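You operate a simulated robot arm through the tools that you are given. There is no shell and no other tool. Be economical: measure what you need, move in short steps, check, and stop when the job is done.

You run a simulated robot arm. Do the job below in one go: nothing can be reset, and whatever is moved stays where it is left.

TASK
Take the carton that says "springs" from the top of the wooden work bench and put it on the low bookcase top. Put the box marked "grommets" from the top of the wooden work bench on the red tray and the box marked "gasket set" on the red tool cabinet top. Stack the carton marked "seals" from the top of the wooden work bench on top of the carton marked "shims". Stack the box labelled "end caps" from the red tool cabinet top on top of the box labelled "lamp units". Press the maroon trainer start button two times. Stack the box marked "cam parts" from the top of the white shelf on top of the box marked "terminals". Do these in any order. Set down upright: carton.
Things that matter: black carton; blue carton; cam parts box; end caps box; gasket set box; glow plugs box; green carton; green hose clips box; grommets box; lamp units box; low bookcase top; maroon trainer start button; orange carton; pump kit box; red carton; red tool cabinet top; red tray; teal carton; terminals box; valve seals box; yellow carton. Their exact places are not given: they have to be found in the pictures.

It is judged by the outcome, as a careful person would: the job done as asked, and still so three seconds after it is handed in. It fails if anything else is knocked over, pushed out of place, dropped, spilled or broken. Lids that push on must go on centred and level and be pressed home; caps that screw on are set level and turned clockwise until they are tight.

THE ROBOT
A 7-joint arm with a vacuum gripper on a trunk, on a base that drives. Base frame: it is fixed to the floor where the robot stands at the start and does not move with it; the origin is under the middle of the robot, x ahead of it, y to its left, z up. Readings come in mm, rad, newtons and seconds.
With the tool pointing down near the work surface it reaches from about 100 to 640 mm from the robot's upright axis, wherever it stands. Its first joint turns from -2.007 to 2.007 rad. Places, roughly: black carton, blue carton, green carton [1500, 1250, 1000]; cam parts box, green hose clips box, pump kit box, [0, -2000, 1000]; end caps box, lamp units box, valve seals box [0, 3000, 1000]; gasket set box, glow plugs box, grommets box [750, 750, 1000]; low bookcase top [700, 2800, 1000]; maroon trainer start button [-1300, 200, 700]; orange carton, red carton, teal carton, yellow car [750, 0, 1000]; red tool cabinet top [-100, 3100, 1000]; red tray (16x13x3 cm) [1000, 800, 900]. Payload 2.55 kg.
Tool frame: the origin (TCP) lies in the middle of the cups' lips, and z points out of the cups. The gripper has 1 cup of 44 mm across, covering 44 by 44 mm (tool x, y); the bellows give 20 mm. With the vacuum on, a cup seals on a smooth face that it is pressed against (1 to 4 N); it does not hold porous or soft things. The pull reaches 55 N.
Orientation is that of the tool frame in the base frame, as a unit quaternion [x, y, z, w]. With the cups facing straight down, the tool's x points along the base's -x, its y along +y and its z along -z.

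THE INTERFACE
- The arm moves only by the tool servo_tool. Its argument "series" is a list of rows, each a list of 7 numbers: the shift along the tool's x, y, z in units of 100 mm (1.0 is 100 mm), then the turn, a rotation vector about the tool's x, y, z in units of 60 degrees (1.0 is 60 degrees), then the vacuum: 1 switches it on, -1 off. In form: [[x, y, z, ax, ay, az, valve], ...]. A call has 1 to 20 rows; each row is the pose to reach, as a shift and turn from the pose commanded when the call began, along the tool's axes at that moment. A call with a number of a shift or a turn outside -1 to 1 is refused whole. Each row takes 0.2 s and may step no farther than 50 mm and 0.15 rad from the row before; otherwise, or with a gripper value out of range, the whole call is refused. Where a pose cannot be reached the arm comes as near as it can. A force on the tool above 40 N (or 10 N above the force at the start of the call, whichever is more), or a blocked arm, ends the call early, and 0.2 s more pass. The pull builds up within a second once a cup has sealed. Time passes only in rows, and 0.2 s behind the last, so rows that repeat a pose give it time. It gives the time, the measured TCP pose, the force on the tool (base axes) and the pull of the vacuum at its end, in the units of the frame above (readings bear some noise), with the torque about the TCP (base axes, N m) and any sound that the robot's microphone picked up.
- Cameras (640 x 400 px; columns grow to the right, rows downward): "scene" is now at [15.5, 205.9, 1789.6]; the picture's right is [0.21, -0.98, 0.00], its down [-0.81, -0.17, -0.56] and it looks along [0.55, 0.12, -0.83] (base axes); focal length 272 px, centre (320, 200). "wrist" rides on the gripper at [81, 6, -173] in the tool frame; the picture's right is [-0.08, 1.00, 0.00], its down [-0.89, -0.07, -0.45] and it looks along [-0.44, -0.04, 0.90] (tool axes); focal length 256 px, centre (320, 200).
- grab_frame(camera): a new picture of that camera. No time passes.
- move_column(by): slides the trunk up (or, below 0, down) by that many mm; the arm and the scene camera ride with it, the base frame stays. It gives what a move gives, with no picture.
- base_move(legs): drives the robot by 1 to 6 legs, each [ahead, left, turn to the left] in mm, mm and rad, along the robot's own axes; the way and the turn of a leg run together, so that a leg with both is an arc; at most 1500 mm and 3.142 rad a leg. The arm and the cameras ride along, it lands a little off, and it stops where it bumps. It gives what a move gives.
- pan_tilt(pan, tilt): turns the head with the scene camera to pan (to the left, within 2.705 rad either way) and tilt (down, from -0.506 to 1.204), counted from straight ahead of the robot. It gives what a move gives.
- pixel_to_xyz(camera, pixels): there is no depth. For up to 12 entries [column, row, z] of the newest picture of that camera ("zoom" is the newest enlarged one), the place [x, y] in the base frame at which the ray of that pixel passes the height z, good to about 2 mm, but the place of the scene camera against the robot may be out by one fixed shift of up to 25 mm in any direction. No time passes.
- zoom(camera, box): a new picture of the part [left, top, right, bottom] of that camera's present view, enlarged. No time passes.
- finish_job(): hands the job in; it is judged then, once.

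Go step by step. Measure first, check grasps and placings, and put right what went wrong. The budget is 131 turns and 132 pictures, counting those below and the enlarged ones. Unless the task says otherwise, let go and move clear before handing in, and close with one line.

The tools are called by a JSON object that holds its "name" and its "arguments". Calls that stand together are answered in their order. servo_tool: Moves the arm, as the interface text tells. Its arguments: {"type":"object","properties":{"series":{"type":"array"}},"required":["series"]} The other tools are called the same way: move_column (by) slides the trunk up or down; base_move (legs) drives the base; pan_tilt (pan, tilt) turns the head that bears the scene camera; grab_frame (camera) takes a picture; pixel_to_xyz (camera, pixels) gives the place at which the rays of pixels pass given heights; zoom (camera, box) takes an enlarged picture of a part of a camera's view; finish_job () hands the job in.

At the start:

```text
t: 0.0
position: [283.2, 236.0, 1115.0]
tool_rot: [-0.001, 1.0, 0.0, 0.0]
force: [-0.3, -0.8, -0.4]
torque: [-0.02, -0.01, 0.02]
pull: 0.0
trunk travel left (down, up): [-900.0, 90.0]
robot x, y, heading: [-0.6, 0.9, 0.003]
head pan, tilt: [0.208, 0.974]
```

scene: 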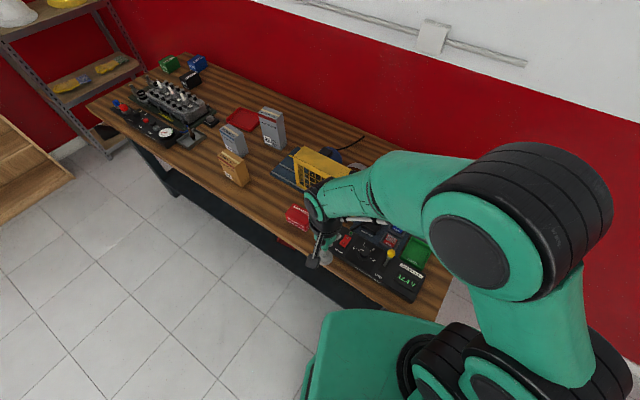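
wrist: 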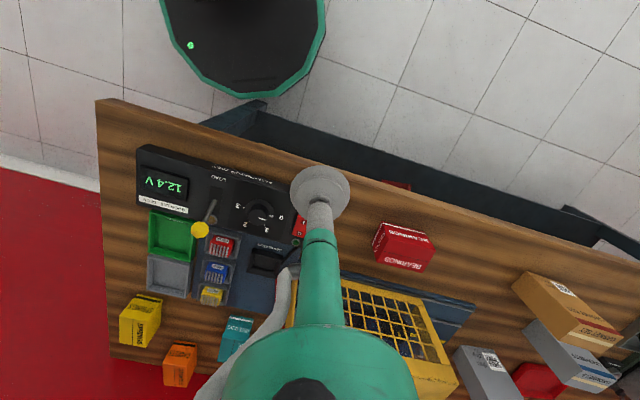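

The bench runs diagonally in the view, with cartons near (300,215), (232,168), (235,140), (270,125) and (180,65). I zoom in to read the labels.

{"name": "zoom", "arguments": {"camera": "scene", "box": [80, 30, 320, 190]}}

{"name": "zoom", "arguments": {"camera": "wrist", "box": [100, 200, 300, 400]}}

{"name": "zoom", "arguments": {"camera": "wrist", "box": [360, 200, 640, 400]}}

```text
2.50 times, centred on (200, 110) of scene
```

zoom: 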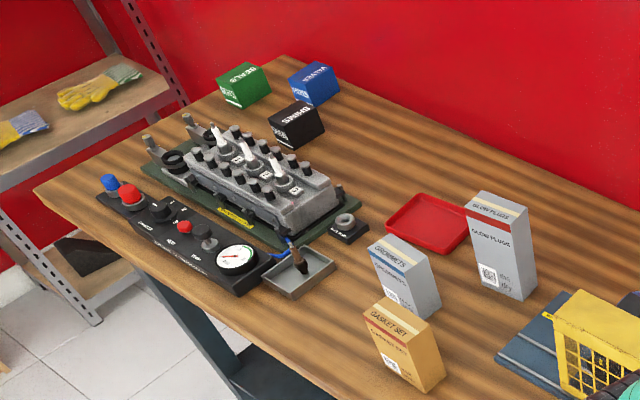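

```text
2.00 times, centred on (200, 300) of wrist
```

zoom: 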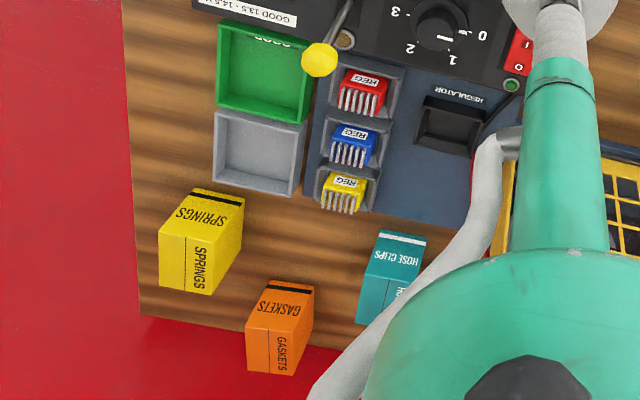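

```text
2.00 times, centred on (500, 300) of wrist
```

zoom: 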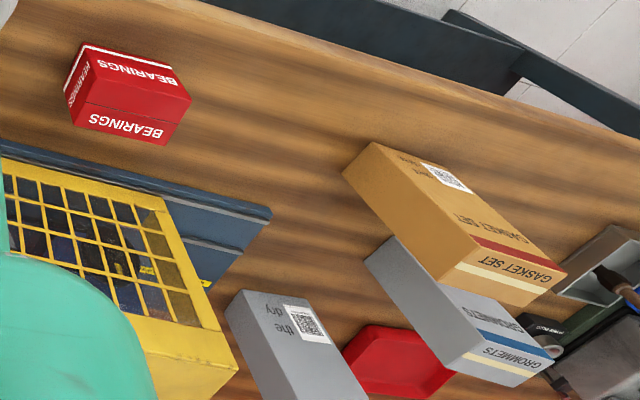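

I zoom into the black/blue/green cartons since their labels matter, and look around with the head.

{"name": "zoom", "arguments": {"camera": "scene", "box": [150, 45, 220, 90]}}

{"name": "pan_tilt", "arguments": {"pan": 1.5, "tilt": 0.4}}

{"name": "grab_frame", "arguments": {"camera": "scene"}}

{"name": "pan_tilt", "arguments": {"pan": -1.5, "tilt": 0.5}}

{"name": "grab_frame", "arguments": {"camera": "scene"}}

{"name": "pan_tilt", "arguments": {"pan": 2.7, "tilt": 0.6}}

{"name": "grab_frame", "arguments": {"camera": "scene"}}

```text
8.89 times, centred on (185, 68) of scene
```

zoom: 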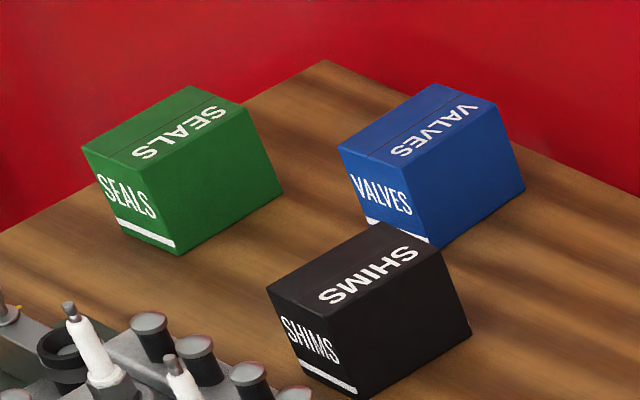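

```text
t: 1.5
position: [284.6, 236.7, 1116.8]
tool_rot: [0.001, 1.0, 0.0, 0.0]
force: [0.0, 0.1, 0.0]
torque: [0.01, -0.01, -0.04]
pull: 0.0
trunk travel left (down, up): [-900.0, 90.0]
robot x, y, heading: [-2.7, 0.8, 0.003]
head pan, tilt: [1.499, 0.4]
```

```text
125 pictures are left
```

scene: 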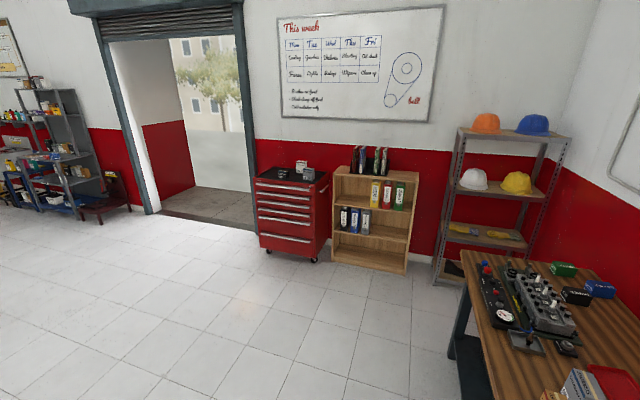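

```text
t: 4.1
position: [284.0, 237.4, 1116.0]
tool_rot: [-0.001, 1.0, 0.0, 0.0]
force: [-0.1, 0.6, 1.1]
torque: [0.03, -0.01, -0.02]
pull: 0.0
trunk travel left (down, up): [-900.0, 90.0]
robot x, y, heading: [1.1, -0.7, -0.001]
head pan, tilt: [-1.499, 0.499]
```

```text
124 pictures are left
```

scene: 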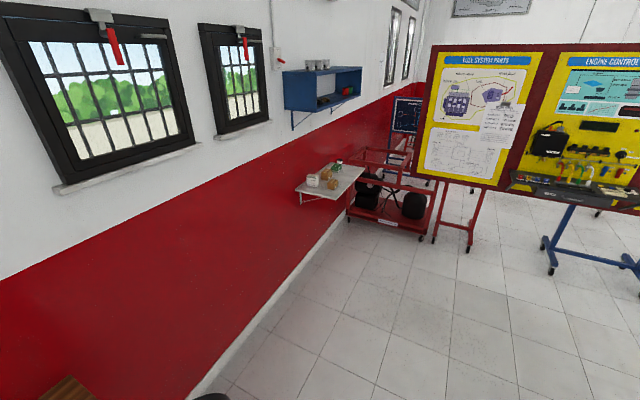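

```text
t: 7.5
position: [284.8, 237.4, 1116.1]
tool_rot: [0.0, 1.0, 0.0, 0.0]
force: [0.4, 0.6, 0.1]
torque: [0.03, 0.02, -0.02]
pull: 0.1
trunk travel left (down, up): [-900.0, 90.0]
robot x, y, heading: [-0.7, 0.6, -0.001]
head pan, tilt: [2.7, 0.6]
```

```text
123 pictures are left
```

scene: 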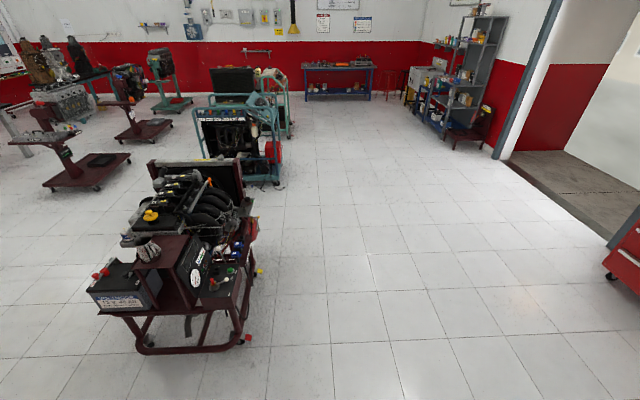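

The maroon trainer lies around (190,260) of this rear view; the tool cabinet and bookcase are at left. I zoom in on the trainer now and then on the shelf and cabinet.

{"name": "zoom", "arguments": {"camera": "scene", "box": [80, 150, 280, 350]}}

{"name": "pan_tilt", "arguments": {"pan": 1.5, "tilt": 0.4}}

{"name": "zoom", "arguments": {"camera": "scene", "box": [240, 130, 440, 280]}}

{"name": "pixel_to_xyz", "arguments": {"camera": "scene", "pixels": [[256, 176, 900], [318, 185, 900], [334, 170, 900], [412, 178, 900], [470, 250, 900]]}}

{"name": "pan_tilt", "arguments": {"pan": -1.5, "tilt": 0.5}}

{"name": "zoom", "arguments": {"camera": "scene", "box": [280, 145, 380, 215]}}

{"name": "pixel_to_xyz", "arguments": {"camera": "scene", "pixels": [[295, 189, 900], [365, 168, 900], [338, 199, 900]]}}

{"name": "pan_tilt", "arguments": {"pan": 0.2, "tilt": 0.8}}

{"name": "grab_frame", "arguments": {"camera": "scene"}}

```text
2.00 times, centred on (180, 250) of scene
```

zoom: 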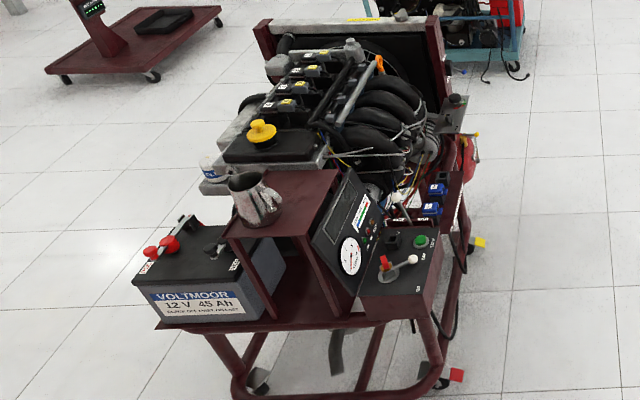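

```text
t: 8.9
position: [283.9, 237.3, 1115.8]
tool_rot: [0.0, 1.0, 0.0, 0.0]
force: [0.0, 0.6, 0.4]
torque: [-0.01, 0.01, 0.01]
pull: 0.1
trunk travel left (down, up): [-900.0, 90.0]
robot x, y, heading: [-2.5, 3.1, -0.005]
head pan, tilt: [1.499, 0.4]
```

```text
2.67 times, centred on (340, 205) of scene
```

zoom: 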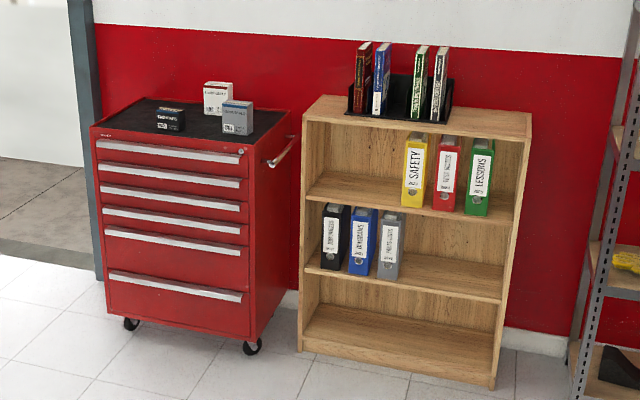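

```text
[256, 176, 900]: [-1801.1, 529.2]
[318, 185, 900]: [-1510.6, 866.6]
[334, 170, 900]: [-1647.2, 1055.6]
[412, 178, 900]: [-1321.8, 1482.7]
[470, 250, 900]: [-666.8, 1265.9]
```

```text
t: 11.5
position: [283.4, 236.6, 1116.5]
tool_rot: [0.001, 1.0, 0.0, 0.0]
force: [-0.3, -1.0, -0.6]
torque: [0.01, -0.02, 0.01]
pull: 0.0
trunk travel left (down, up): [-900.0, 90.0]
robot x, y, heading: [1.9, -1.7, 0.002]
head pan, tilt: [-1.499, 0.499]
```

```text
5.71 times, centred on (330, 180) of scene
```

zoom: 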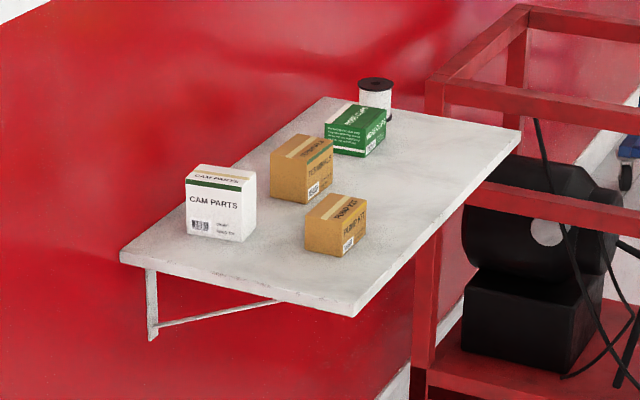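

```text
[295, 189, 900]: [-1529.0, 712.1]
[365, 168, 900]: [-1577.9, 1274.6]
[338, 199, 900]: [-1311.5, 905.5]
```

```text
t: 13.2
position: [284.8, 237.7, 1116.3]
tool_rot: [0.0, 1.0, 0.0, 0.0]
force: [0.8, 0.3, -1.1]
torque: [-0.03, 0.01, -0.04]
pull: 0.1
trunk travel left (down, up): [-900.0, 90.0]
robot x, y, heading: [0.7, 0.0, -0.001]
head pan, tilt: [0.201, 0.799]
```

```text
119 pictures are left
```

scene: 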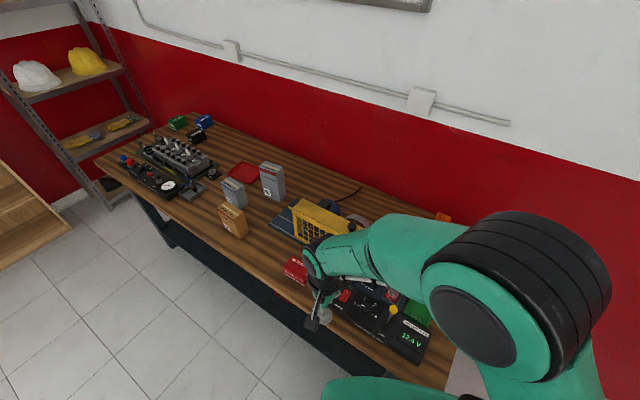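

Next I measure the bench corners and some points in both cameras at a few heights.

{"name": "pixel_to_xyz", "arguments": {"camera": "scene", "pixels": [[448, 388, 850], [95, 158, 850], [195, 113, 850], [448, 388, 950], [95, 158, 950], [195, 113, 950], [220, 205, 850], [220, 205, 950], [232, 178, 950], [263, 164, 950]]}}

{"name": "pixel_to_xyz", "arguments": {"camera": "wrist", "pixels": [[97, 100, 850], [108, 358, 850], [97, 100, 950], [108, 358, 950], [119, 343, 850], [119, 343, 950], [528, 272, 950], [528, 272, 1000]]}}

{"name": "zoom", "arguments": {"camera": "scene", "box": [170, 100, 330, 250]}}

```text
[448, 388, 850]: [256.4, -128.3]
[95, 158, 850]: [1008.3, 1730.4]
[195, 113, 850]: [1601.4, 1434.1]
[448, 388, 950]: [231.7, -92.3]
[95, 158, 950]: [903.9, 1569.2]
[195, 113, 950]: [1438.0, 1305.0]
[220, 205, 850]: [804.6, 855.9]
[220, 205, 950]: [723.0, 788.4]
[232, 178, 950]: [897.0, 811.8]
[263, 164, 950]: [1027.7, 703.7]
```

```text
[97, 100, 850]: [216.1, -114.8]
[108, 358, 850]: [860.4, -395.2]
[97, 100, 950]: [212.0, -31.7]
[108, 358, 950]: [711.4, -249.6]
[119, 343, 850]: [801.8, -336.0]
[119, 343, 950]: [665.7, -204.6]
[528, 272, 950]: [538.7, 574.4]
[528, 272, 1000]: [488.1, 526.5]
```

```text
2.67 times, centred on (250, 175) of scene
```

zoom: 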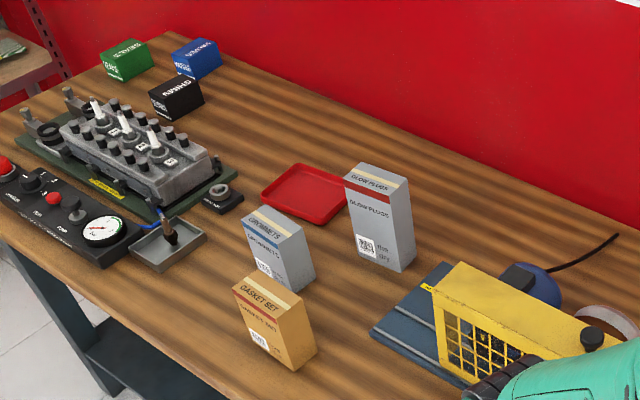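

I check how much clearance the base has to the bench (base disc edge at wrist (240,97)), and measure the boxes.

{"name": "pixel_to_xyz", "arguments": {"camera": "wrist", "pixels": [[240, 97, 50], [240, 97, 200], [240, 97, 400], [170, 25, 200], [318, 25, 200], [254, 115, 700], [560, 183, 870], [560, 183, 750], [97, 100, 870], [400, 225, 930]]}}

{"name": "pixel_to_xyz", "arguments": {"camera": "zoom", "pixels": [[308, 193, 880], [276, 222, 950], [269, 290, 950], [377, 178, 950], [121, 48, 940], [176, 85, 940], [195, 50, 940], [270, 343, 870]]}}

{"name": "pan_tilt", "arguments": {"pan": 0.0, "tilt": 1.2}}

{"name": "grab_frame", "arguments": {"camera": "scene"}}

```text
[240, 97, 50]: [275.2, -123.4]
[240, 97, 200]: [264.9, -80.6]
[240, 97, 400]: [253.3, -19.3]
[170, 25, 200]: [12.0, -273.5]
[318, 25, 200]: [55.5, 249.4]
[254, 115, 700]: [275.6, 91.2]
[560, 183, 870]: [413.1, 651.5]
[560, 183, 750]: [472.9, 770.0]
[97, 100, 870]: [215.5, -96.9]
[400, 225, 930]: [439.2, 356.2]
```

```text
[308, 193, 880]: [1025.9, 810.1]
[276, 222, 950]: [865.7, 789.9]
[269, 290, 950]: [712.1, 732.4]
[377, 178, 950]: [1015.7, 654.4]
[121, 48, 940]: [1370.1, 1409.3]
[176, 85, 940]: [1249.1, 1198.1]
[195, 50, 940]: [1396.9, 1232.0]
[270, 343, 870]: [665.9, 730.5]
```

```text
t: 14.1
position: [283.1, 237.1, 1115.6]
tool_rot: [-0.001, 1.0, 0.0, -0.001]
force: [0.3, -0.7, 0.6]
torque: [-0.01, 0.03, -0.01]
pull: 0.0
trunk travel left (down, up): [-900.0, 90.0]
robot x, y, heading: [-2.8, 2.7, 0.0]
head pan, tilt: [0.0, 1.201]
```

```text
117 pictures are left
```

scene: 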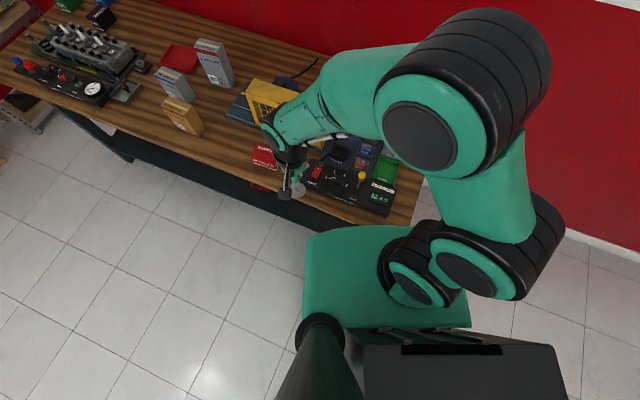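

The base front is close to the bench. I zoom on the gap and on the bench's lower structure to see how near I can drive.

{"name": "zoom", "arguments": {"camera": "scene", "box": [40, 80, 440, 330]}}

{"name": "zoom", "arguments": {"camera": "wrist", "box": [90, 0, 490, 250]}}

{"name": "pixel_to_xyz", "arguments": {"camera": "scene", "pixels": [[412, 228, 870], [12, 66, 870], [310, 232, 0], [310, 232, 200], [310, 232, 400], [265, 160, 930]]}}

{"name": "pixel_to_xyz", "arguments": {"camera": "wrist", "pixels": [[97, 100, 870], [560, 240, 870], [404, 247, 930]]}}

```text
1.60 times, centred on (240, 205) of scene
```

zoom: 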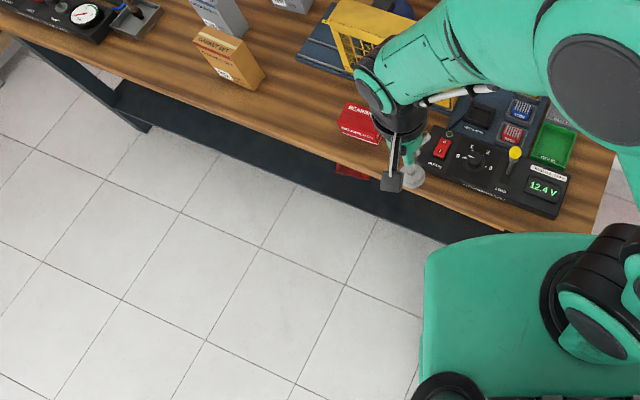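

```text
1.60 times, centred on (290, 125) of wrist
```

zoom: 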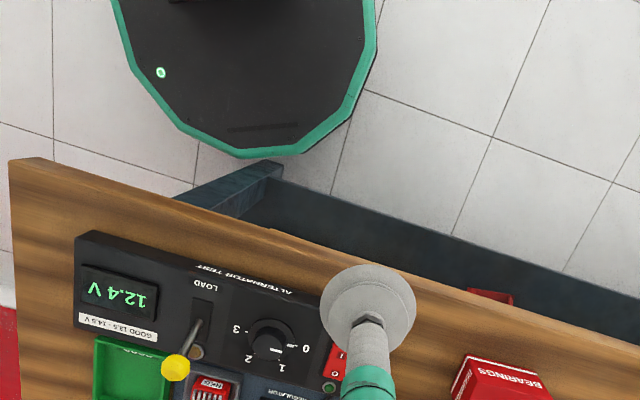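

```text
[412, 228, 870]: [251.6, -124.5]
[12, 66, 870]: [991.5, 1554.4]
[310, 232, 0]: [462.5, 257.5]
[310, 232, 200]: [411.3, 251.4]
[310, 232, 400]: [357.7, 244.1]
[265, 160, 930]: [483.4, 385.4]
```

```text
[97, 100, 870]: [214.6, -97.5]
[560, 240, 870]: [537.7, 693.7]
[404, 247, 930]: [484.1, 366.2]
```

The wrist camera shows the bench edge at about 22° (n=237 mm ahead). I raise the trunk, turn to face the bench squarely, and slide left along it to the gasket/grommets/tray zone.

{"name": "move_column", "arguments": {"by": 85}}

{"name": "base_move", "arguments": {"legs": [[-40, 0, 0], [0, 0, -0.386], [0, 900, 0]]}}

{"name": "grab_frame", "arguments": {"camera": "wrist"}}

{"name": "pan_tilt", "arguments": {"pan": 0.3, "tilt": 1.0}}

{"name": "grab_frame", "arguments": {"camera": "scene"}}

```text
t: 15.3
position: [283.5, 237.2, 1200.2]
tool_rot: [0.0, 1.0, 0.0, 0.001]
force: [0.3, -0.5, 0.0]
torque: [0.0, -0.01, 0.04]
pull: 0.1
trunk travel left (down, up): [-985.0, 5.0]
robot x, y, heading: [-2.0, -4.3, 0.003]
head pan, tilt: [0.0, 1.201]
```

```text
t: 21.6
position: [652.0, 940.0, 1202.0]
tool_rot: [0.194, 0.981, 0.0, 0.0]
force: [-0.1, -0.3, -0.4]
torque: [0.02, -0.01, 0.01]
pull: 0.0
trunk travel left (down, up): [-985.0, 5.0]
robot x, y, heading: [298.3, 829.3, -0.392]
head pan, tilt: [0.0, 1.201]
```

```text
114 pictures are left
```

wrist: 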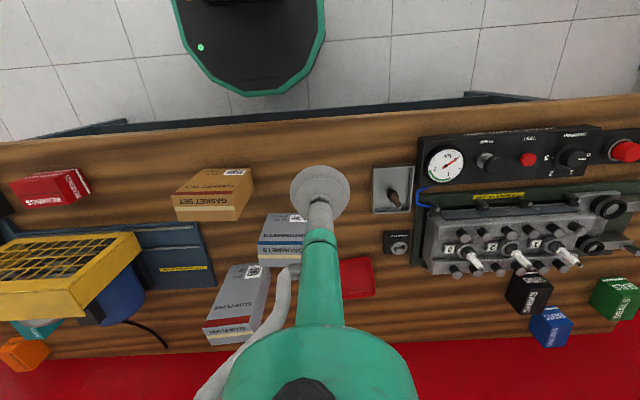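

```text
t: 22.4
position: [651.5, 941.2, 1201.0]
tool_rot: [0.194, 0.981, 0.001, 0.001]
force: [0.2, 0.3, -0.5]
torque: [0.01, 0.03, -0.04]
pull: 0.0
trunk travel left (down, up): [-985.0, 5.0]
robot x, y, heading: [300.6, 827.2, -0.389]
head pan, tilt: [0.3, 1.0]
```

```text
113 pictures are left
```

scene: 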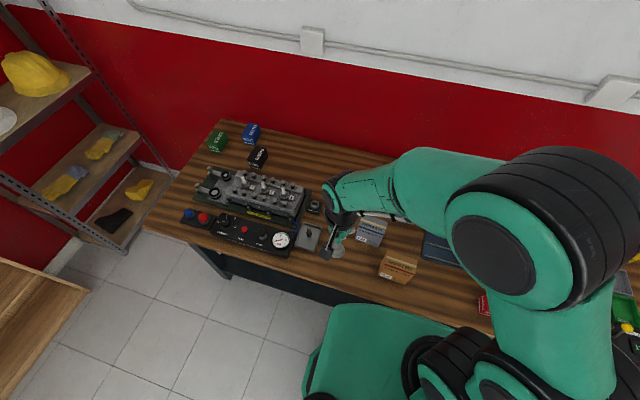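

The wrist view shows gasket set at (213,193), grommets (285,238), tray (355,277). I zoom for exact top-face corners.

{"name": "zoom", "arguments": {"camera": "wrist", "box": [160, 150, 400, 350]}}

{"name": "zoom", "arguments": {"camera": "wrist", "box": [440, 220, 640, 380]}}

```text
2.00 times, centred on (280, 250) of wrist
```

zoom: 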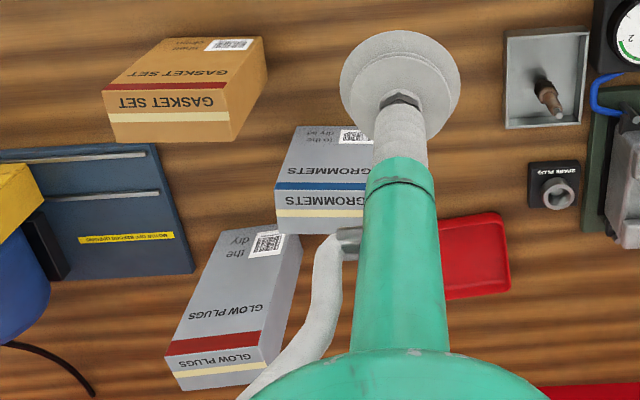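

```text
2.50 times, centred on (540, 300) of wrist
```

zoom: 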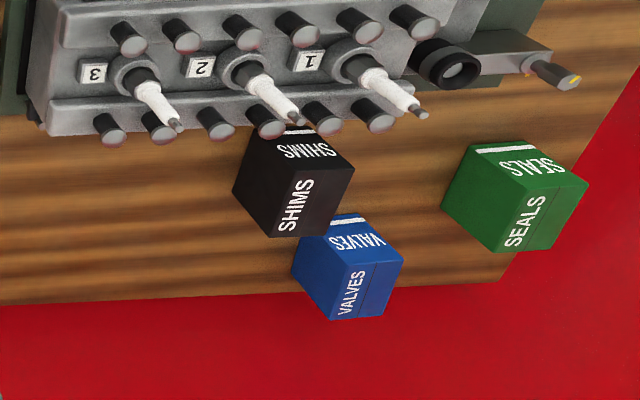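

I query the gasket and grommet top-face corners at several heights, to be resolved with a second view.

{"name": "pixel_to_xyz", "arguments": {"camera": "wrist", "pixels": [[171, 195, 1000], [240, 192, 1000], [234, 220, 1000], [177, 221, 1000], [205, 207, 950], [205, 207, 1050], [257, 242, 1000], [257, 266, 1000], [355, 277, 870], [0, 143, 870], [640, 95, 870], [320, 356, 870]]}}

```text
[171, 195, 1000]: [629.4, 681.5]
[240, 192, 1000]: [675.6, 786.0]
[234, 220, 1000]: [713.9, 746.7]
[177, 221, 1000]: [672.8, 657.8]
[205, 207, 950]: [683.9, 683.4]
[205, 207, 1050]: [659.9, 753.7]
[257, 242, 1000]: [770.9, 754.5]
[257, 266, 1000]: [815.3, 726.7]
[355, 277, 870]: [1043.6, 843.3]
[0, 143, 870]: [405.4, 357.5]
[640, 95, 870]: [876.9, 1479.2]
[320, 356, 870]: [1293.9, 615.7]
```

I move the cup toward above the gasket box (tool -y about 200 mm, ahead about 70 mm) staying at z≈1200.

{"name": "servo_tool", "arguments": {"series": [[0, -0.45, 0, 0, 0, 0, -1], [0, -0.9, 0, 0, 0, 0, -1], [-0.2, -1.0, 0, 0, 0, 0, -1]]}}

{"name": "servo_tool", "arguments": {"series": [[-0.2, -0.4, 0, 0, 0, 0, -1], [-0.4, -0.8, 0, 0, 0, 0, -1], [-0.5, -0.95, 0, 0, 0, 0, -1], [-0.5, -0.95, 0, 0, 0, 0, -1]]}}

{"name": "grab_frame", "arguments": {"camera": "wrist"}}

```text
t: 23.2
position: [634.6, 840.5, 1200.8]
tool_rot: [0.194, 0.981, -0.001, -0.002]
force: [0.1, -0.2, 0.2]
torque: [-0.02, 0.03, 0.0]
pull: 0.0
trunk travel left (down, up): [-985.0, 5.0]
robot x, y, heading: [299.8, 828.2, -0.391]
head pan, tilt: [0.3, 1.0]
```

```text
t: 24.2
position: [642.5, 733.1, 1201.0]
tool_rot: [0.194, 0.981, 0.0, 0.0]
force: [-0.6, 0.7, 0.5]
torque: [0.0, -0.01, 0.0]
pull: 0.1
trunk travel left (down, up): [-985.0, 5.0]
robot x, y, heading: [299.8, 828.9, -0.389]
head pan, tilt: [0.3, 1.0]
```

```text
110 pictures are left
```

wrist: 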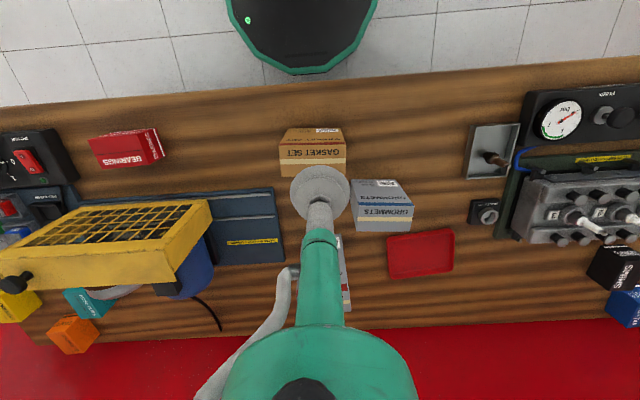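

Now the gasket top has edge (279,146)-(347,143); I zoom to read corners of gasket, grommets and tray.

{"name": "zoom", "arguments": {"camera": "wrist", "box": [260, 110, 480, 290]}}

{"name": "pixel_to_xyz", "arguments": {"camera": "wrist", "pixels": [[279, 145, 950], [279, 145, 1000], [279, 145, 1050], [347, 143, 950], [347, 143, 1000], [347, 143, 1050], [388, 238, 870], [454, 229, 870], [390, 279, 870], [453, 269, 870]]}}

```text
2.22 times, centred on (370, 200) of wrist
```

zoom: 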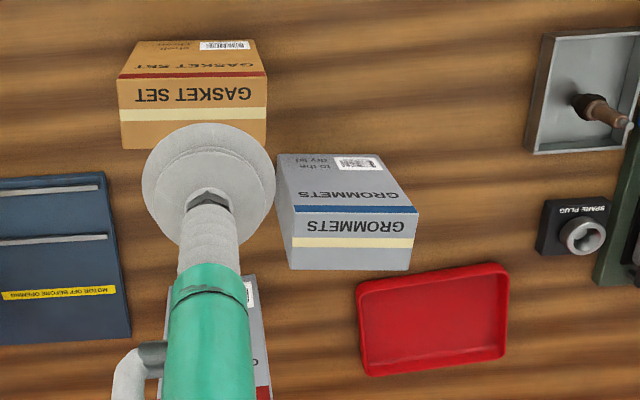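

```text
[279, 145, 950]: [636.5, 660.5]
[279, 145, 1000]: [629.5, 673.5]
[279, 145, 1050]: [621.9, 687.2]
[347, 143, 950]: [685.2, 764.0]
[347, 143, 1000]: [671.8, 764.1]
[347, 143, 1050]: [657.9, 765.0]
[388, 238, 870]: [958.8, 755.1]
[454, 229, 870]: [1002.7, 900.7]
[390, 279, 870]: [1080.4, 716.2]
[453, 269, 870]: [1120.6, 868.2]
```

Triangulating gives a gasket top of about z 968. I get its centre there, and the grommets' top corners too.

{"name": "pixel_to_xyz", "arguments": {"camera": "wrist", "pixels": [[279, 146, 968], [346, 144, 968], [280, 177, 968], [346, 176, 968], [313, 161, 968], [313, 161, 940], [358, 208, 968], [414, 206, 968], [356.5, 231.5, 968], [411, 231, 968]]}}

```text
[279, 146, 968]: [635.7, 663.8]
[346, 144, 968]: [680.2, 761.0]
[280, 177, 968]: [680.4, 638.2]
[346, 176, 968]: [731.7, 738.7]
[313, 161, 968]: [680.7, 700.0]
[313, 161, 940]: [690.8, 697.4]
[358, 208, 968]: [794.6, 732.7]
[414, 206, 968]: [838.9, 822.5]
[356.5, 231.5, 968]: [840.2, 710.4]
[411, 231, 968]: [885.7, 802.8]
```

Gasket top centre is ≈(681,700). I shift there and descend 150 mm, then check.

{"name": "servo_tool", "arguments": {"series": [[-0.48, -0.16, 0, 0, 0, 0, -1], [-0.48, -0.16, 0.45, 0, 0, 0, -1], [-0.48, -0.16, 0.9, 0, 0, 0, -1], [-0.48, -0.16, 1.0, 0, 0, 0, -1]]}}

{"name": "servo_tool", "arguments": {"series": [[0, 0, 0.4, 0, 0, 0, -1], [0, 0, 0.6, 0, 0, 0, -1], [0, 0, 0.6, 0, 0, 0, -1]]}}

{"name": "grab_frame", "arguments": {"camera": "wrist"}}

```text
refused: row 1 steps farther than a row can; nothing moved
```

```text
t: 25.0
position: [642.1, 732.8, 1141.0]
tool_rot: [0.194, 0.981, 0.001, 0.0]
force: [-0.2, -0.4, 0.8]
torque: [-0.02, -0.01, -0.01]
pull: 0.0
trunk travel left (down, up): [-985.0, 5.0]
robot x, y, heading: [298.4, 831.7, -0.387]
head pan, tilt: [0.3, 1.0]
```

```text
108 pictures are left
```

wrist: 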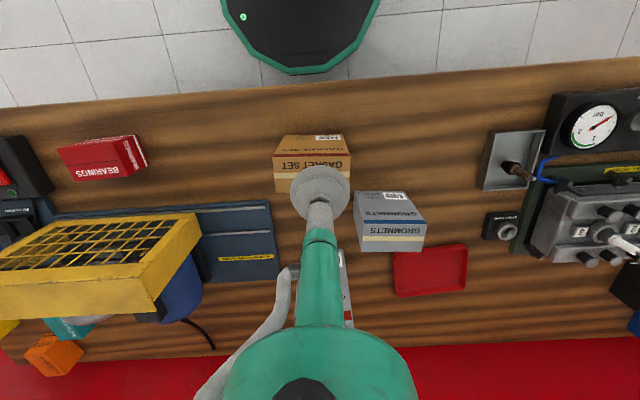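

I use this nearer view to re-check the top's height and centre.

{"name": "pixel_to_xyz", "arguments": {"camera": "wrist", "pixels": [[273.5, 155, 968], [351, 153, 968], [273.5, 155, 1000], [351, 153, 1000], [273.5, 155, 940], [351, 153, 940], [394, 252, 870], [467, 244, 870], [396, 297, 870], [465, 286, 870], [540, 73, 870], [88, 98, 870]]}}

```text
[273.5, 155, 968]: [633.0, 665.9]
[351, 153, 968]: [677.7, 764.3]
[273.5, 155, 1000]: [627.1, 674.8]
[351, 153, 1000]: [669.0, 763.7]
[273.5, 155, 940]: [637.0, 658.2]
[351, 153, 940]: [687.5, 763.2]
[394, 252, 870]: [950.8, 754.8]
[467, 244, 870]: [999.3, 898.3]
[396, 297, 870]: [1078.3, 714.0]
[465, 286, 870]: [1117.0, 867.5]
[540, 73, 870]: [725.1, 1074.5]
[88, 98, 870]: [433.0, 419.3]
```

Top at z≈968 is consistent across views, bench ≈850. For the tray (≈(1038,809)) the base must move left and closer: the lower shelf front seems ~85 mm behind the top edge, so 70 mm ahead is clear. I drive, then look again.

{"name": "base_move", "arguments": {"legs": [[0, 210, 0], [70, 0, 0]]}}

{"name": "grab_frame", "arguments": {"camera": "wrist"}}

```text
t: 27.4
position: [781.4, 902.2, 1141.2]
tool_rot: [0.193, 0.981, 0.001, -0.002]
force: [0.7, 0.4, -0.1]
torque: [0.02, 0.07, 0.0]
pull: 0.1
trunk travel left (down, up): [-985.0, 5.0]
robot x, y, heading: [432.3, 999.2, -0.392]
head pan, tilt: [0.3, 1.0]
stopped in leg 2: the robot was blocked; the commanded pose is now the measured one
```

```text
107 pictures are left
```

wrist: 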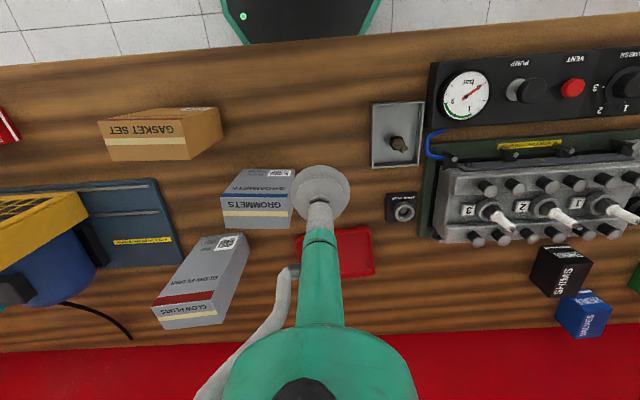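

The base was blocked after ~57 mm (now about as close as possible). Tray is ~635 mm away, borderline reachable. I zoom to refine grommets.

{"name": "zoom", "arguments": {"camera": "wrist", "box": [200, 140, 400, 300]}}

```text
2.50 times, centred on (300, 220) of wrist
```

zoom: 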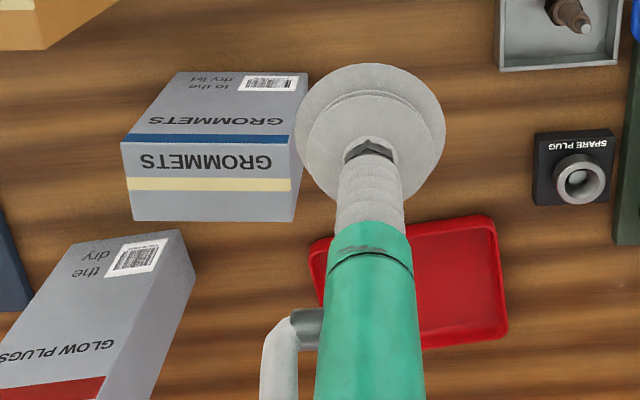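

{"name": "pixel_to_xyz", "arguments": {"camera": "zoom", "pixels": [[122, 141, 965], [300, 141, 965], [135, 221, 965], [291, 221, 965], [211, 181, 965], [211, 181, 990], [495, 216, 870], [507, 336, 870], [308, 240, 870]]}}

```text
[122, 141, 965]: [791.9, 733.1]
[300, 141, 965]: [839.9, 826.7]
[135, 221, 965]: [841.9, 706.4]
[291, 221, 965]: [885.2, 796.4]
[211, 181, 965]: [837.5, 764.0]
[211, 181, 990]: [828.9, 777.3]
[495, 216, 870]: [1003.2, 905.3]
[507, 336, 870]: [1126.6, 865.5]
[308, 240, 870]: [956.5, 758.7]
```

Grommets centre ≈(839,766). I move above it at height 1141 and descend to ~1000.

{"name": "servo_tool", "arguments": {"series": [[-0.33, -0.34, 0, 0, 0, 0, -1], [-0.66, -0.68, 0, 0, 0, 0, -1], [-0.98, -1.0, 0, 0, 0, 0, -1], [-1.0, -1.0, 0.45, 0, 0, 0, -1], [-1.0, -1.0, 0.9, 0, 0, 0, -1], [-1.0, -1.0, 0.9, 0, 0, 0, -1]]}}

{"name": "servo_tool", "arguments": {"series": [[-0.05, -0.04, 0.3, 0, 0, 0, -1], [-0.05, -0.04, 0.5, 0, 0, 0, -1], [-0.05, -0.04, 0.5, 0, 0, 0, -1]]}}

{"name": "grab_frame", "arguments": {"camera": "wrist"}}

```text
t: 28.8
position: [831.1, 775.1, 1050.2]
tool_rot: [0.193, 0.981, 0.0, 0.002]
force: [-0.7, -0.2, -0.1]
torque: [-0.01, 0.01, 0.04]
pull: 0.1
trunk travel left (down, up): [-985.0, 5.0]
robot x, y, heading: [433.8, 999.6, -0.39]
head pan, tilt: [0.3, 1.0]
```

```text
t: 29.6
position: [834.8, 768.2, 1001.2]
tool_rot: [0.194, 0.981, 0.0, 0.0]
force: [-0.1, 0.5, -0.4]
torque: [-0.01, -0.01, 0.0]
pull: 0.1
trunk travel left (down, up): [-985.0, 5.0]
robot x, y, heading: [431.5, 999.2, -0.394]
head pan, tilt: [0.3, 1.0]
```

```text
105 pictures are left
```

wrist: 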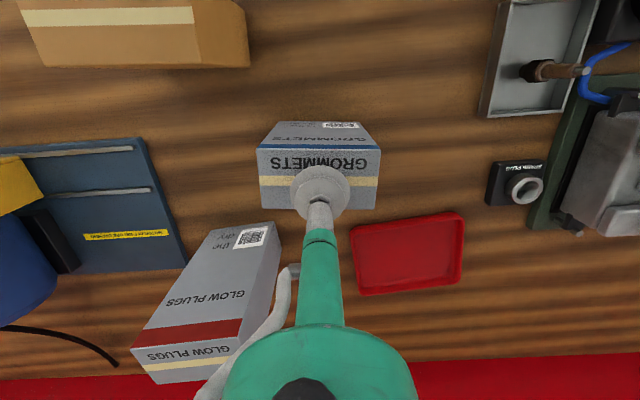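

The cup sits over the middle of the grommets' top. I go down gently with vacuum on.

{"name": "servo_tool", "arguments": {"series": [[0, 0, 0.25, 0, 0, 0, 1], [0, 0, 0.33, 0, 0, 0, 1], [0, 0, 0.37, 0, 0, 0, 1], [0, 0, 0.4, 0, 0, 0, 1], [0, 0, 0.42, 0, 0, 0, 1], [0, 0, 0.42, 0, 0, 0, 1], [0, 0, 0.42, 0, 0, 0, 1]]}}

```text
t: 30.4
position: [837.6, 766.8, 971.5]
tool_rot: [0.193, 0.981, -0.002, 0.006]
force: [-7.6, 5.6, 34.5]
torque: [0.45, 0.24, 0.02]
pull: 54.7
trunk travel left (down, up): [-985.0, 5.0]
robot x, y, heading: [431.8, 1000.6, -0.392]
head pan, tilt: [0.3, 1.0]
stopped in row 3: the force on the tool passed its limit at 40 N (the readings are from after the stop); the commanded pose is now the measured one
```

Sealed (pull 54.7 N) with contact around z=972. I lift.

{"name": "servo_tool", "arguments": {"series": [[0, 0, -0.1, 0, 0, 0, 1], [0, 0, -0.4, 0, 0, 0, 1], [0, 0, -0.7, 0, 0, 0, 1], [0, 0, -0.7, 0, 0, 0, 1]]}}

{"name": "grab_frame", "arguments": {"camera": "wrist"}}

```text
t: 31.4
position: [837.6, 767.1, 1039.5]
tool_rot: [0.194, 0.981, -0.001, 0.003]
force: [0.7, 0.0, -3.4]
torque: [0.0, 0.04, 0.02]
pull: 54.8
trunk travel left (down, up): [-985.0, 5.0]
robot x, y, heading: [432.7, 999.1, -0.389]
head pan, tilt: [0.3, 1.0]
```

```text
104 pictures are left
```

wrist: 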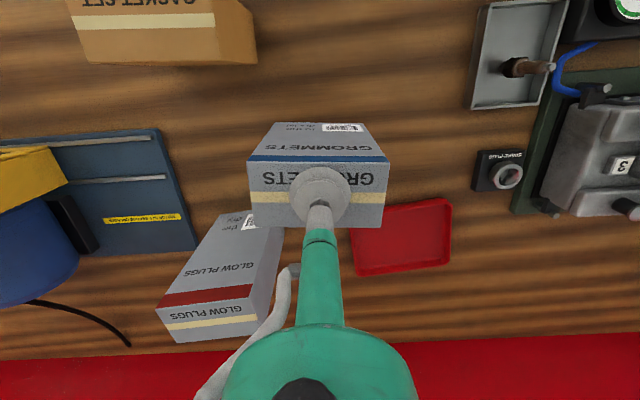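

Held with 3.4 N weight. I carry it left and ahead over the tray centre (≈(1036,815)).

{"name": "servo_tool", "arguments": {"series": [[0, 0.4, 0, 0, 0, 0, 1], [0, 0.8, 0, 0, 0, 0, 1], [-0.3, 1.0, 0, 0, 0, 0, 1], [-0.7, 1.0, 0, 0, 0, 0, 1], [-1.0, 1.0, 0, 0, 0, 0, 1], [-1.0, 1.0, 0, 0, 0, 0, 1]]}}

{"name": "servo_tool", "arguments": {"series": [[-0.3, 0.18, 0, 0, 0, 0, 1], [-0.58, 0.18, 0, 0, 0, 0, 1], [-0.58, 0.18, 0, 0, 0, 0, 1]]}}

{"name": "grab_frame", "arguments": {"camera": "wrist"}}

{"name": "grab_frame", "arguments": {"camera": "scene"}}

```text
t: 32.8
position: [967.4, 821.7, 1039.4]
tool_rot: [0.193, 0.981, -0.001, 0.004]
force: [0.4, 0.3, -2.8]
torque: [0.03, -0.01, 0.01]
pull: 54.6
trunk travel left (down, up): [-985.0, 5.0]
robot x, y, heading: [432.1, 999.0, -0.39]
head pan, tilt: [0.3, 1.0]
```

```text
t: 33.6
position: [1025.6, 814.9, 1039.6]
tool_rot: [0.192, 0.981, -0.002, 0.005]
force: [-0.4, 0.3, -2.0]
torque: [-0.01, 0.04, 0.01]
pull: 54.9
trunk travel left (down, up): [-985.0, 5.0]
robot x, y, heading: [437.3, 1000.9, -0.387]
head pan, tilt: [0.3, 1.0]
```

```text
103 pictures are left
```

wrist: 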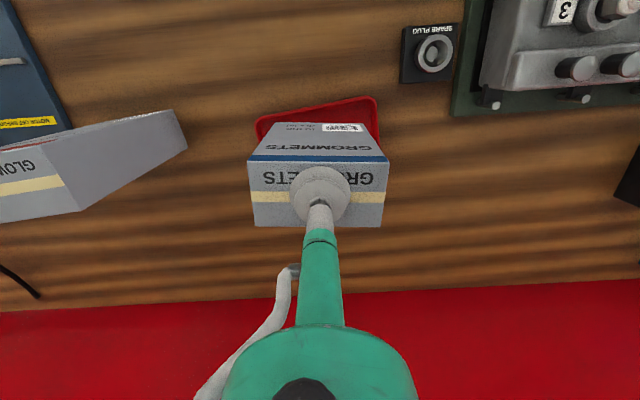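

```text
102 pictures are left
```

scene: 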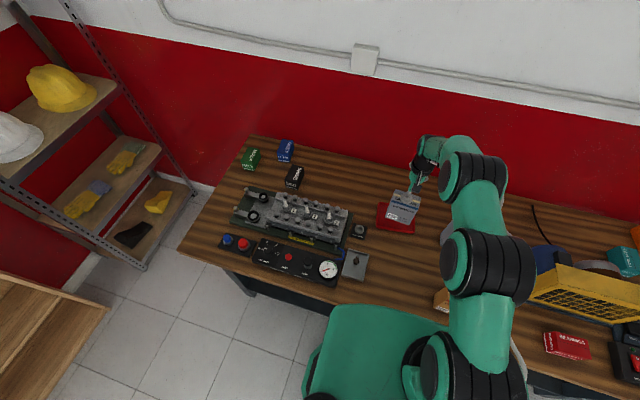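

The box hangs over the tray. I descend to just above the tray floor and check alignment.

{"name": "servo_tool", "arguments": {"series": [[0, 0, 0.3, 0, 0, 0, 1], [0, 0, 0.45, 0, 0, 0, 1], [0, 0, 0.45, 0, 0, 0, 1]]}}

{"name": "zoom", "arguments": {"camera": "wrist", "box": [220, 60, 420, 260]}}

{"name": "zoom", "arguments": {"camera": "scene", "box": [350, 160, 450, 240]}}

```text
t: 34.4
position: [1027.9, 815.5, 993.5]
tool_rot: [0.194, 0.981, -0.001, 0.004]
force: [-0.3, 0.6, -0.9]
torque: [0.04, 0.11, -0.01]
pull: 54.9
trunk travel left (down, up): [-985.0, 5.0]
robot x, y, heading: [432.5, 1006.3, -0.388]
head pan, tilt: [0.3, 1.0]
```

```text
2.00 times, centred on (320, 160) of wrist
```

zoom: 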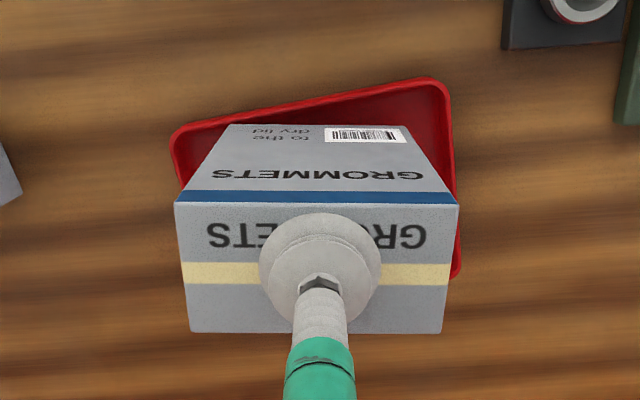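

```text
5.00 times, centred on (400, 200) of scene
```

zoom: 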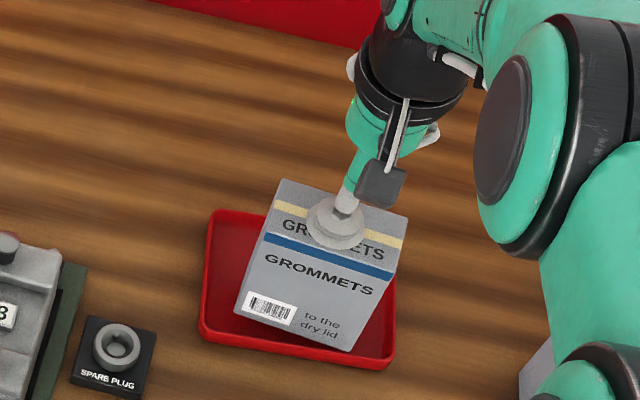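

The near-left bottom corner is close to the tray's near rim, so I shift ahead ~13 mm and turn 4.6° to match the tray before lowering.

{"name": "servo_tool", "arguments": {"series": [[-0.07, 0, 0, 0, 0, -0.04, 1], [-0.13, 0.02, 0, 0, 0, -0.077, 1], [-0.13, 0.02, 0, 0, 0, -0.077, 1], [-0.13, 0.02, 0.08, 0, 0, -0.077, 1], [-0.13, 0.02, 0.08, 0, 0, -0.077, 1]]}}

{"name": "zoom", "arguments": {"camera": "wrist", "box": [220, 60, 420, 260]}}

```text
t: 35.6
position: [1041.0, 811.9, 987.4]
tool_rot: [0.154, 0.988, -0.002, 0.004]
force: [0.3, -0.3, -3.9]
torque: [-0.03, -0.02, -0.01]
pull: 54.9
trunk travel left (down, up): [-985.0, 5.0]
robot x, y, heading: [435.9, 1002.3, -0.391]
head pan, tilt: [0.3, 1.0]
```

```text
2.00 times, centred on (320, 160) of wrist
```

zoom: 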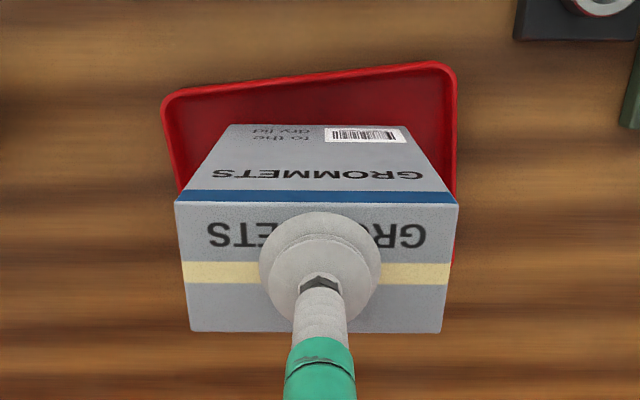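

Now well inside the rims. I lower in small steps to contact.

{"name": "servo_tool", "arguments": {"series": [[0, 0, 0.03, 0, 0, 0, 1], [0, 0, 0.06, 0, 0, 0, 1], [0, 0, 0.08, 0, 0, 0, 1], [0, 0, 0.1, 0, 0, 0, 1], [0, 0, 0.1, 0, 0, 0, 1]]}}

```text
t: 36.8
position: [1042.7, 811.8, 978.2]
tool_rot: [0.154, 0.988, -0.001, 0.005]
force: [-1.0, -0.9, 5.5]
torque: [0.09, -0.05, -0.03]
pull: 54.6
trunk travel left (down, up): [-985.0, 5.0]
robot x, y, heading: [431.6, 1001.2, -0.389]
head pan, tilt: [0.3, 1.0]
```

Contact with 5.5 N at z=978, i.e. standing on the tray floor. I release and lift away.

{"name": "servo_tool", "arguments": {"series": [[0, 0, 0, 0, 0, 0, -1], [0, 0, 0, 0, 0, 0, -1], [0, 0, 0, 0, 0, 0, -1], [0, 0, 0, 0, 0, 0, -1], [0, 0, -0.1, 0, 0, 0, -1], [0, 0, -0.5, 0, 0, 0, -1], [0, 0, -1.0, 0, 0, 0, -1], [0, 0, -1.0, 0, 0, 0, -1]]}}

{"name": "grab_frame", "arguments": {"camera": "wrist"}}

```text
t: 38.6
position: [1040.9, 813.5, 1074.6]
tool_rot: [0.153, 0.988, -0.002, 0.003]
force: [0.9, 0.7, 0.4]
torque: [0.0, 0.05, -0.01]
pull: 0.0
trunk travel left (down, up): [-985.0, 5.0]
robot x, y, heading: [433.9, 1001.3, -0.386]
head pan, tilt: [0.3, 1.0]
```

```text
98 pictures are left
```

wrist: 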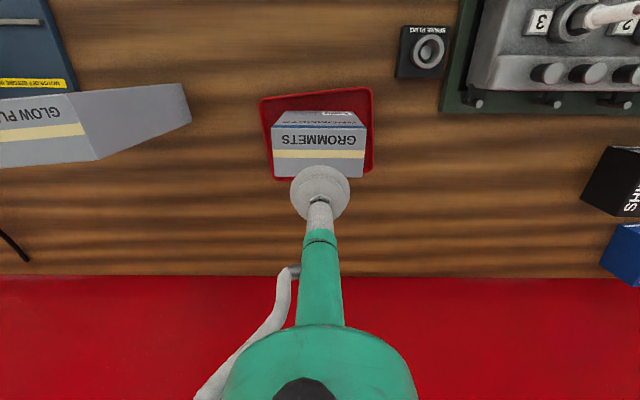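

Grommets stands in the tray. Next seals/shims: raise the tool, back off, slide left ~610 mm and return close to the bench.

{"name": "servo_tool", "arguments": {"series": [[0.2, 0, -0.4, 0, 0, 0, -1], [0.5, 0, -0.7, 0, 0, 0.077, -1], [0.9, 0, -0.9, 0, 0, 0.077, -1], [1.0, 0, -1.0, 0, 0, 0.077, -1]]}}

{"name": "base_move", "arguments": {"legs": [[-50, 0, 0], [0, 600, 0], [40, 0, 0]]}}

{"name": "grab_frame", "arguments": {"camera": "wrist"}}

{"name": "grab_frame", "arguments": {"camera": "scene"}}

```text
t: 39.6
position: [943.8, 843.6, 1176.1]
tool_rot: [0.194, 0.981, -0.002, 0.003]
force: [0.0, -0.3, 0.2]
torque: [0.02, -0.03, 0.03]
pull: 0.0
trunk travel left (down, up): [-985.0, 5.0]
robot x, y, heading: [429.8, 1000.0, -0.391]
head pan, tilt: [0.3, 1.0]
```

```text
t: 44.0
position: [1160.1, 1403.1, 1176.3]
tool_rot: [0.193, 0.981, -0.001, 0.005]
force: [-0.2, 0.0, 0.2]
torque: [-0.03, -0.01, 0.0]
pull: 0.1
trunk travel left (down, up): [-985.0, 5.0]
robot x, y, heading: [646.4, 1558.4, -0.386]
head pan, tilt: [0.3, 1.0]
```

```text
97 pictures are left
```

wrist: 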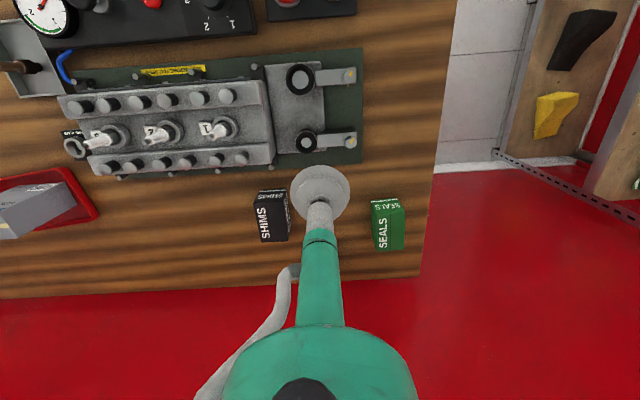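

```text
96 pictures are left
```

scene: 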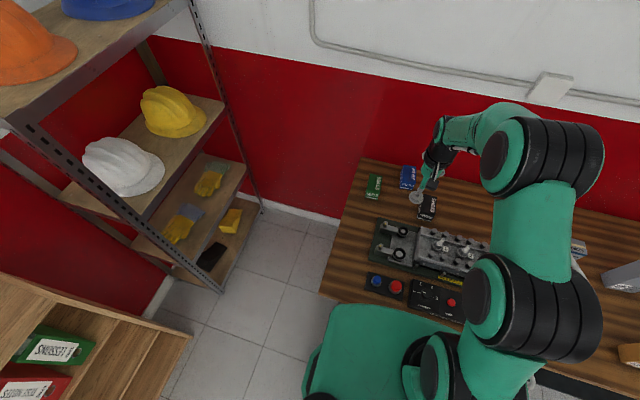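

Seals (388,222) and shims (272,215) are in the wrist view. I zoom for corners.

{"name": "zoom", "arguments": {"camera": "wrist", "box": [240, 160, 430, 280]}}

```text
3.33 times, centred on (335, 220) of wrist
```

zoom: 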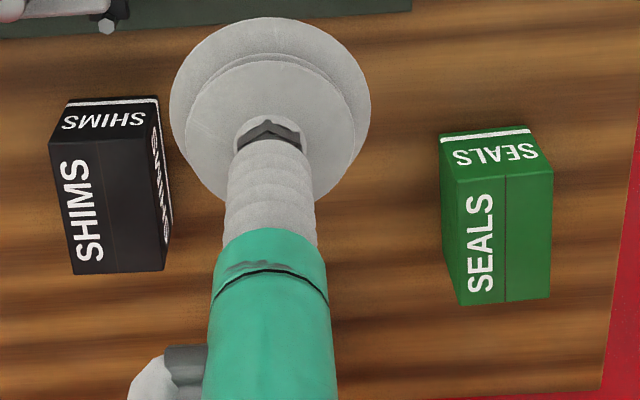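

{"name": "pixel_to_xyz", "arguments": {"camera": "zoom", "pixels": [[48, 143, 920], [155, 135, 920], [168, 270, 920], [72, 274, 920], [441, 177, 920], [554, 170, 920], [549, 299, 920], [456, 305, 920], [106, 204, 920], [499, 238, 920], [441, 134, 850], [530, 126, 850]]}}

{"name": "pan_tilt", "arguments": {"pan": -0.2, "tilt": 0.9}}

{"name": "zoom", "arguments": {"camera": "scene", "box": [200, 100, 360, 200]}}

```text
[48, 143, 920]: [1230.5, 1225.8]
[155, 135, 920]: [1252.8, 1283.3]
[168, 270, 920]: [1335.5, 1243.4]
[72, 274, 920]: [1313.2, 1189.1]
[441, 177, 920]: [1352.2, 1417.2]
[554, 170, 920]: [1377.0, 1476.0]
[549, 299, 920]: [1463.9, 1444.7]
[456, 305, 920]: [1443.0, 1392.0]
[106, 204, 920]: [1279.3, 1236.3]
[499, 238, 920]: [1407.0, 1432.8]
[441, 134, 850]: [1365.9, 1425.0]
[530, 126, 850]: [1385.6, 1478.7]
```

```text
t: 44.9
position: [1159.8, 1401.1, 1176.6]
tool_rot: [0.193, 0.981, -0.002, 0.004]
force: [0.7, -0.2, -0.1]
torque: [0.01, -0.02, 0.02]
pull: 0.0
trunk travel left (down, up): [-985.0, 5.0]
robot x, y, heading: [646.5, 1559.9, -0.387]
head pan, tilt: [-0.201, 0.901]
```

```text
4.00 times, centred on (280, 150) of scene
```

zoom: 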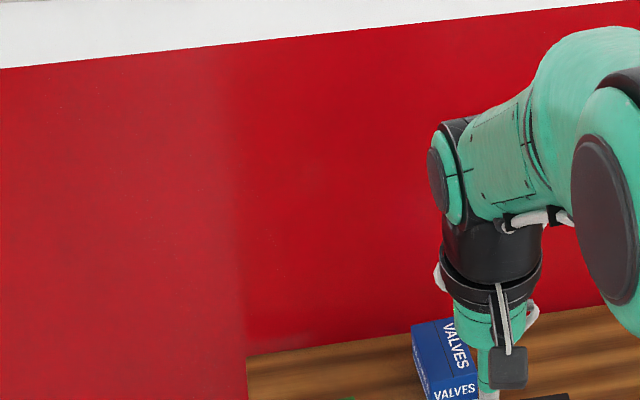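

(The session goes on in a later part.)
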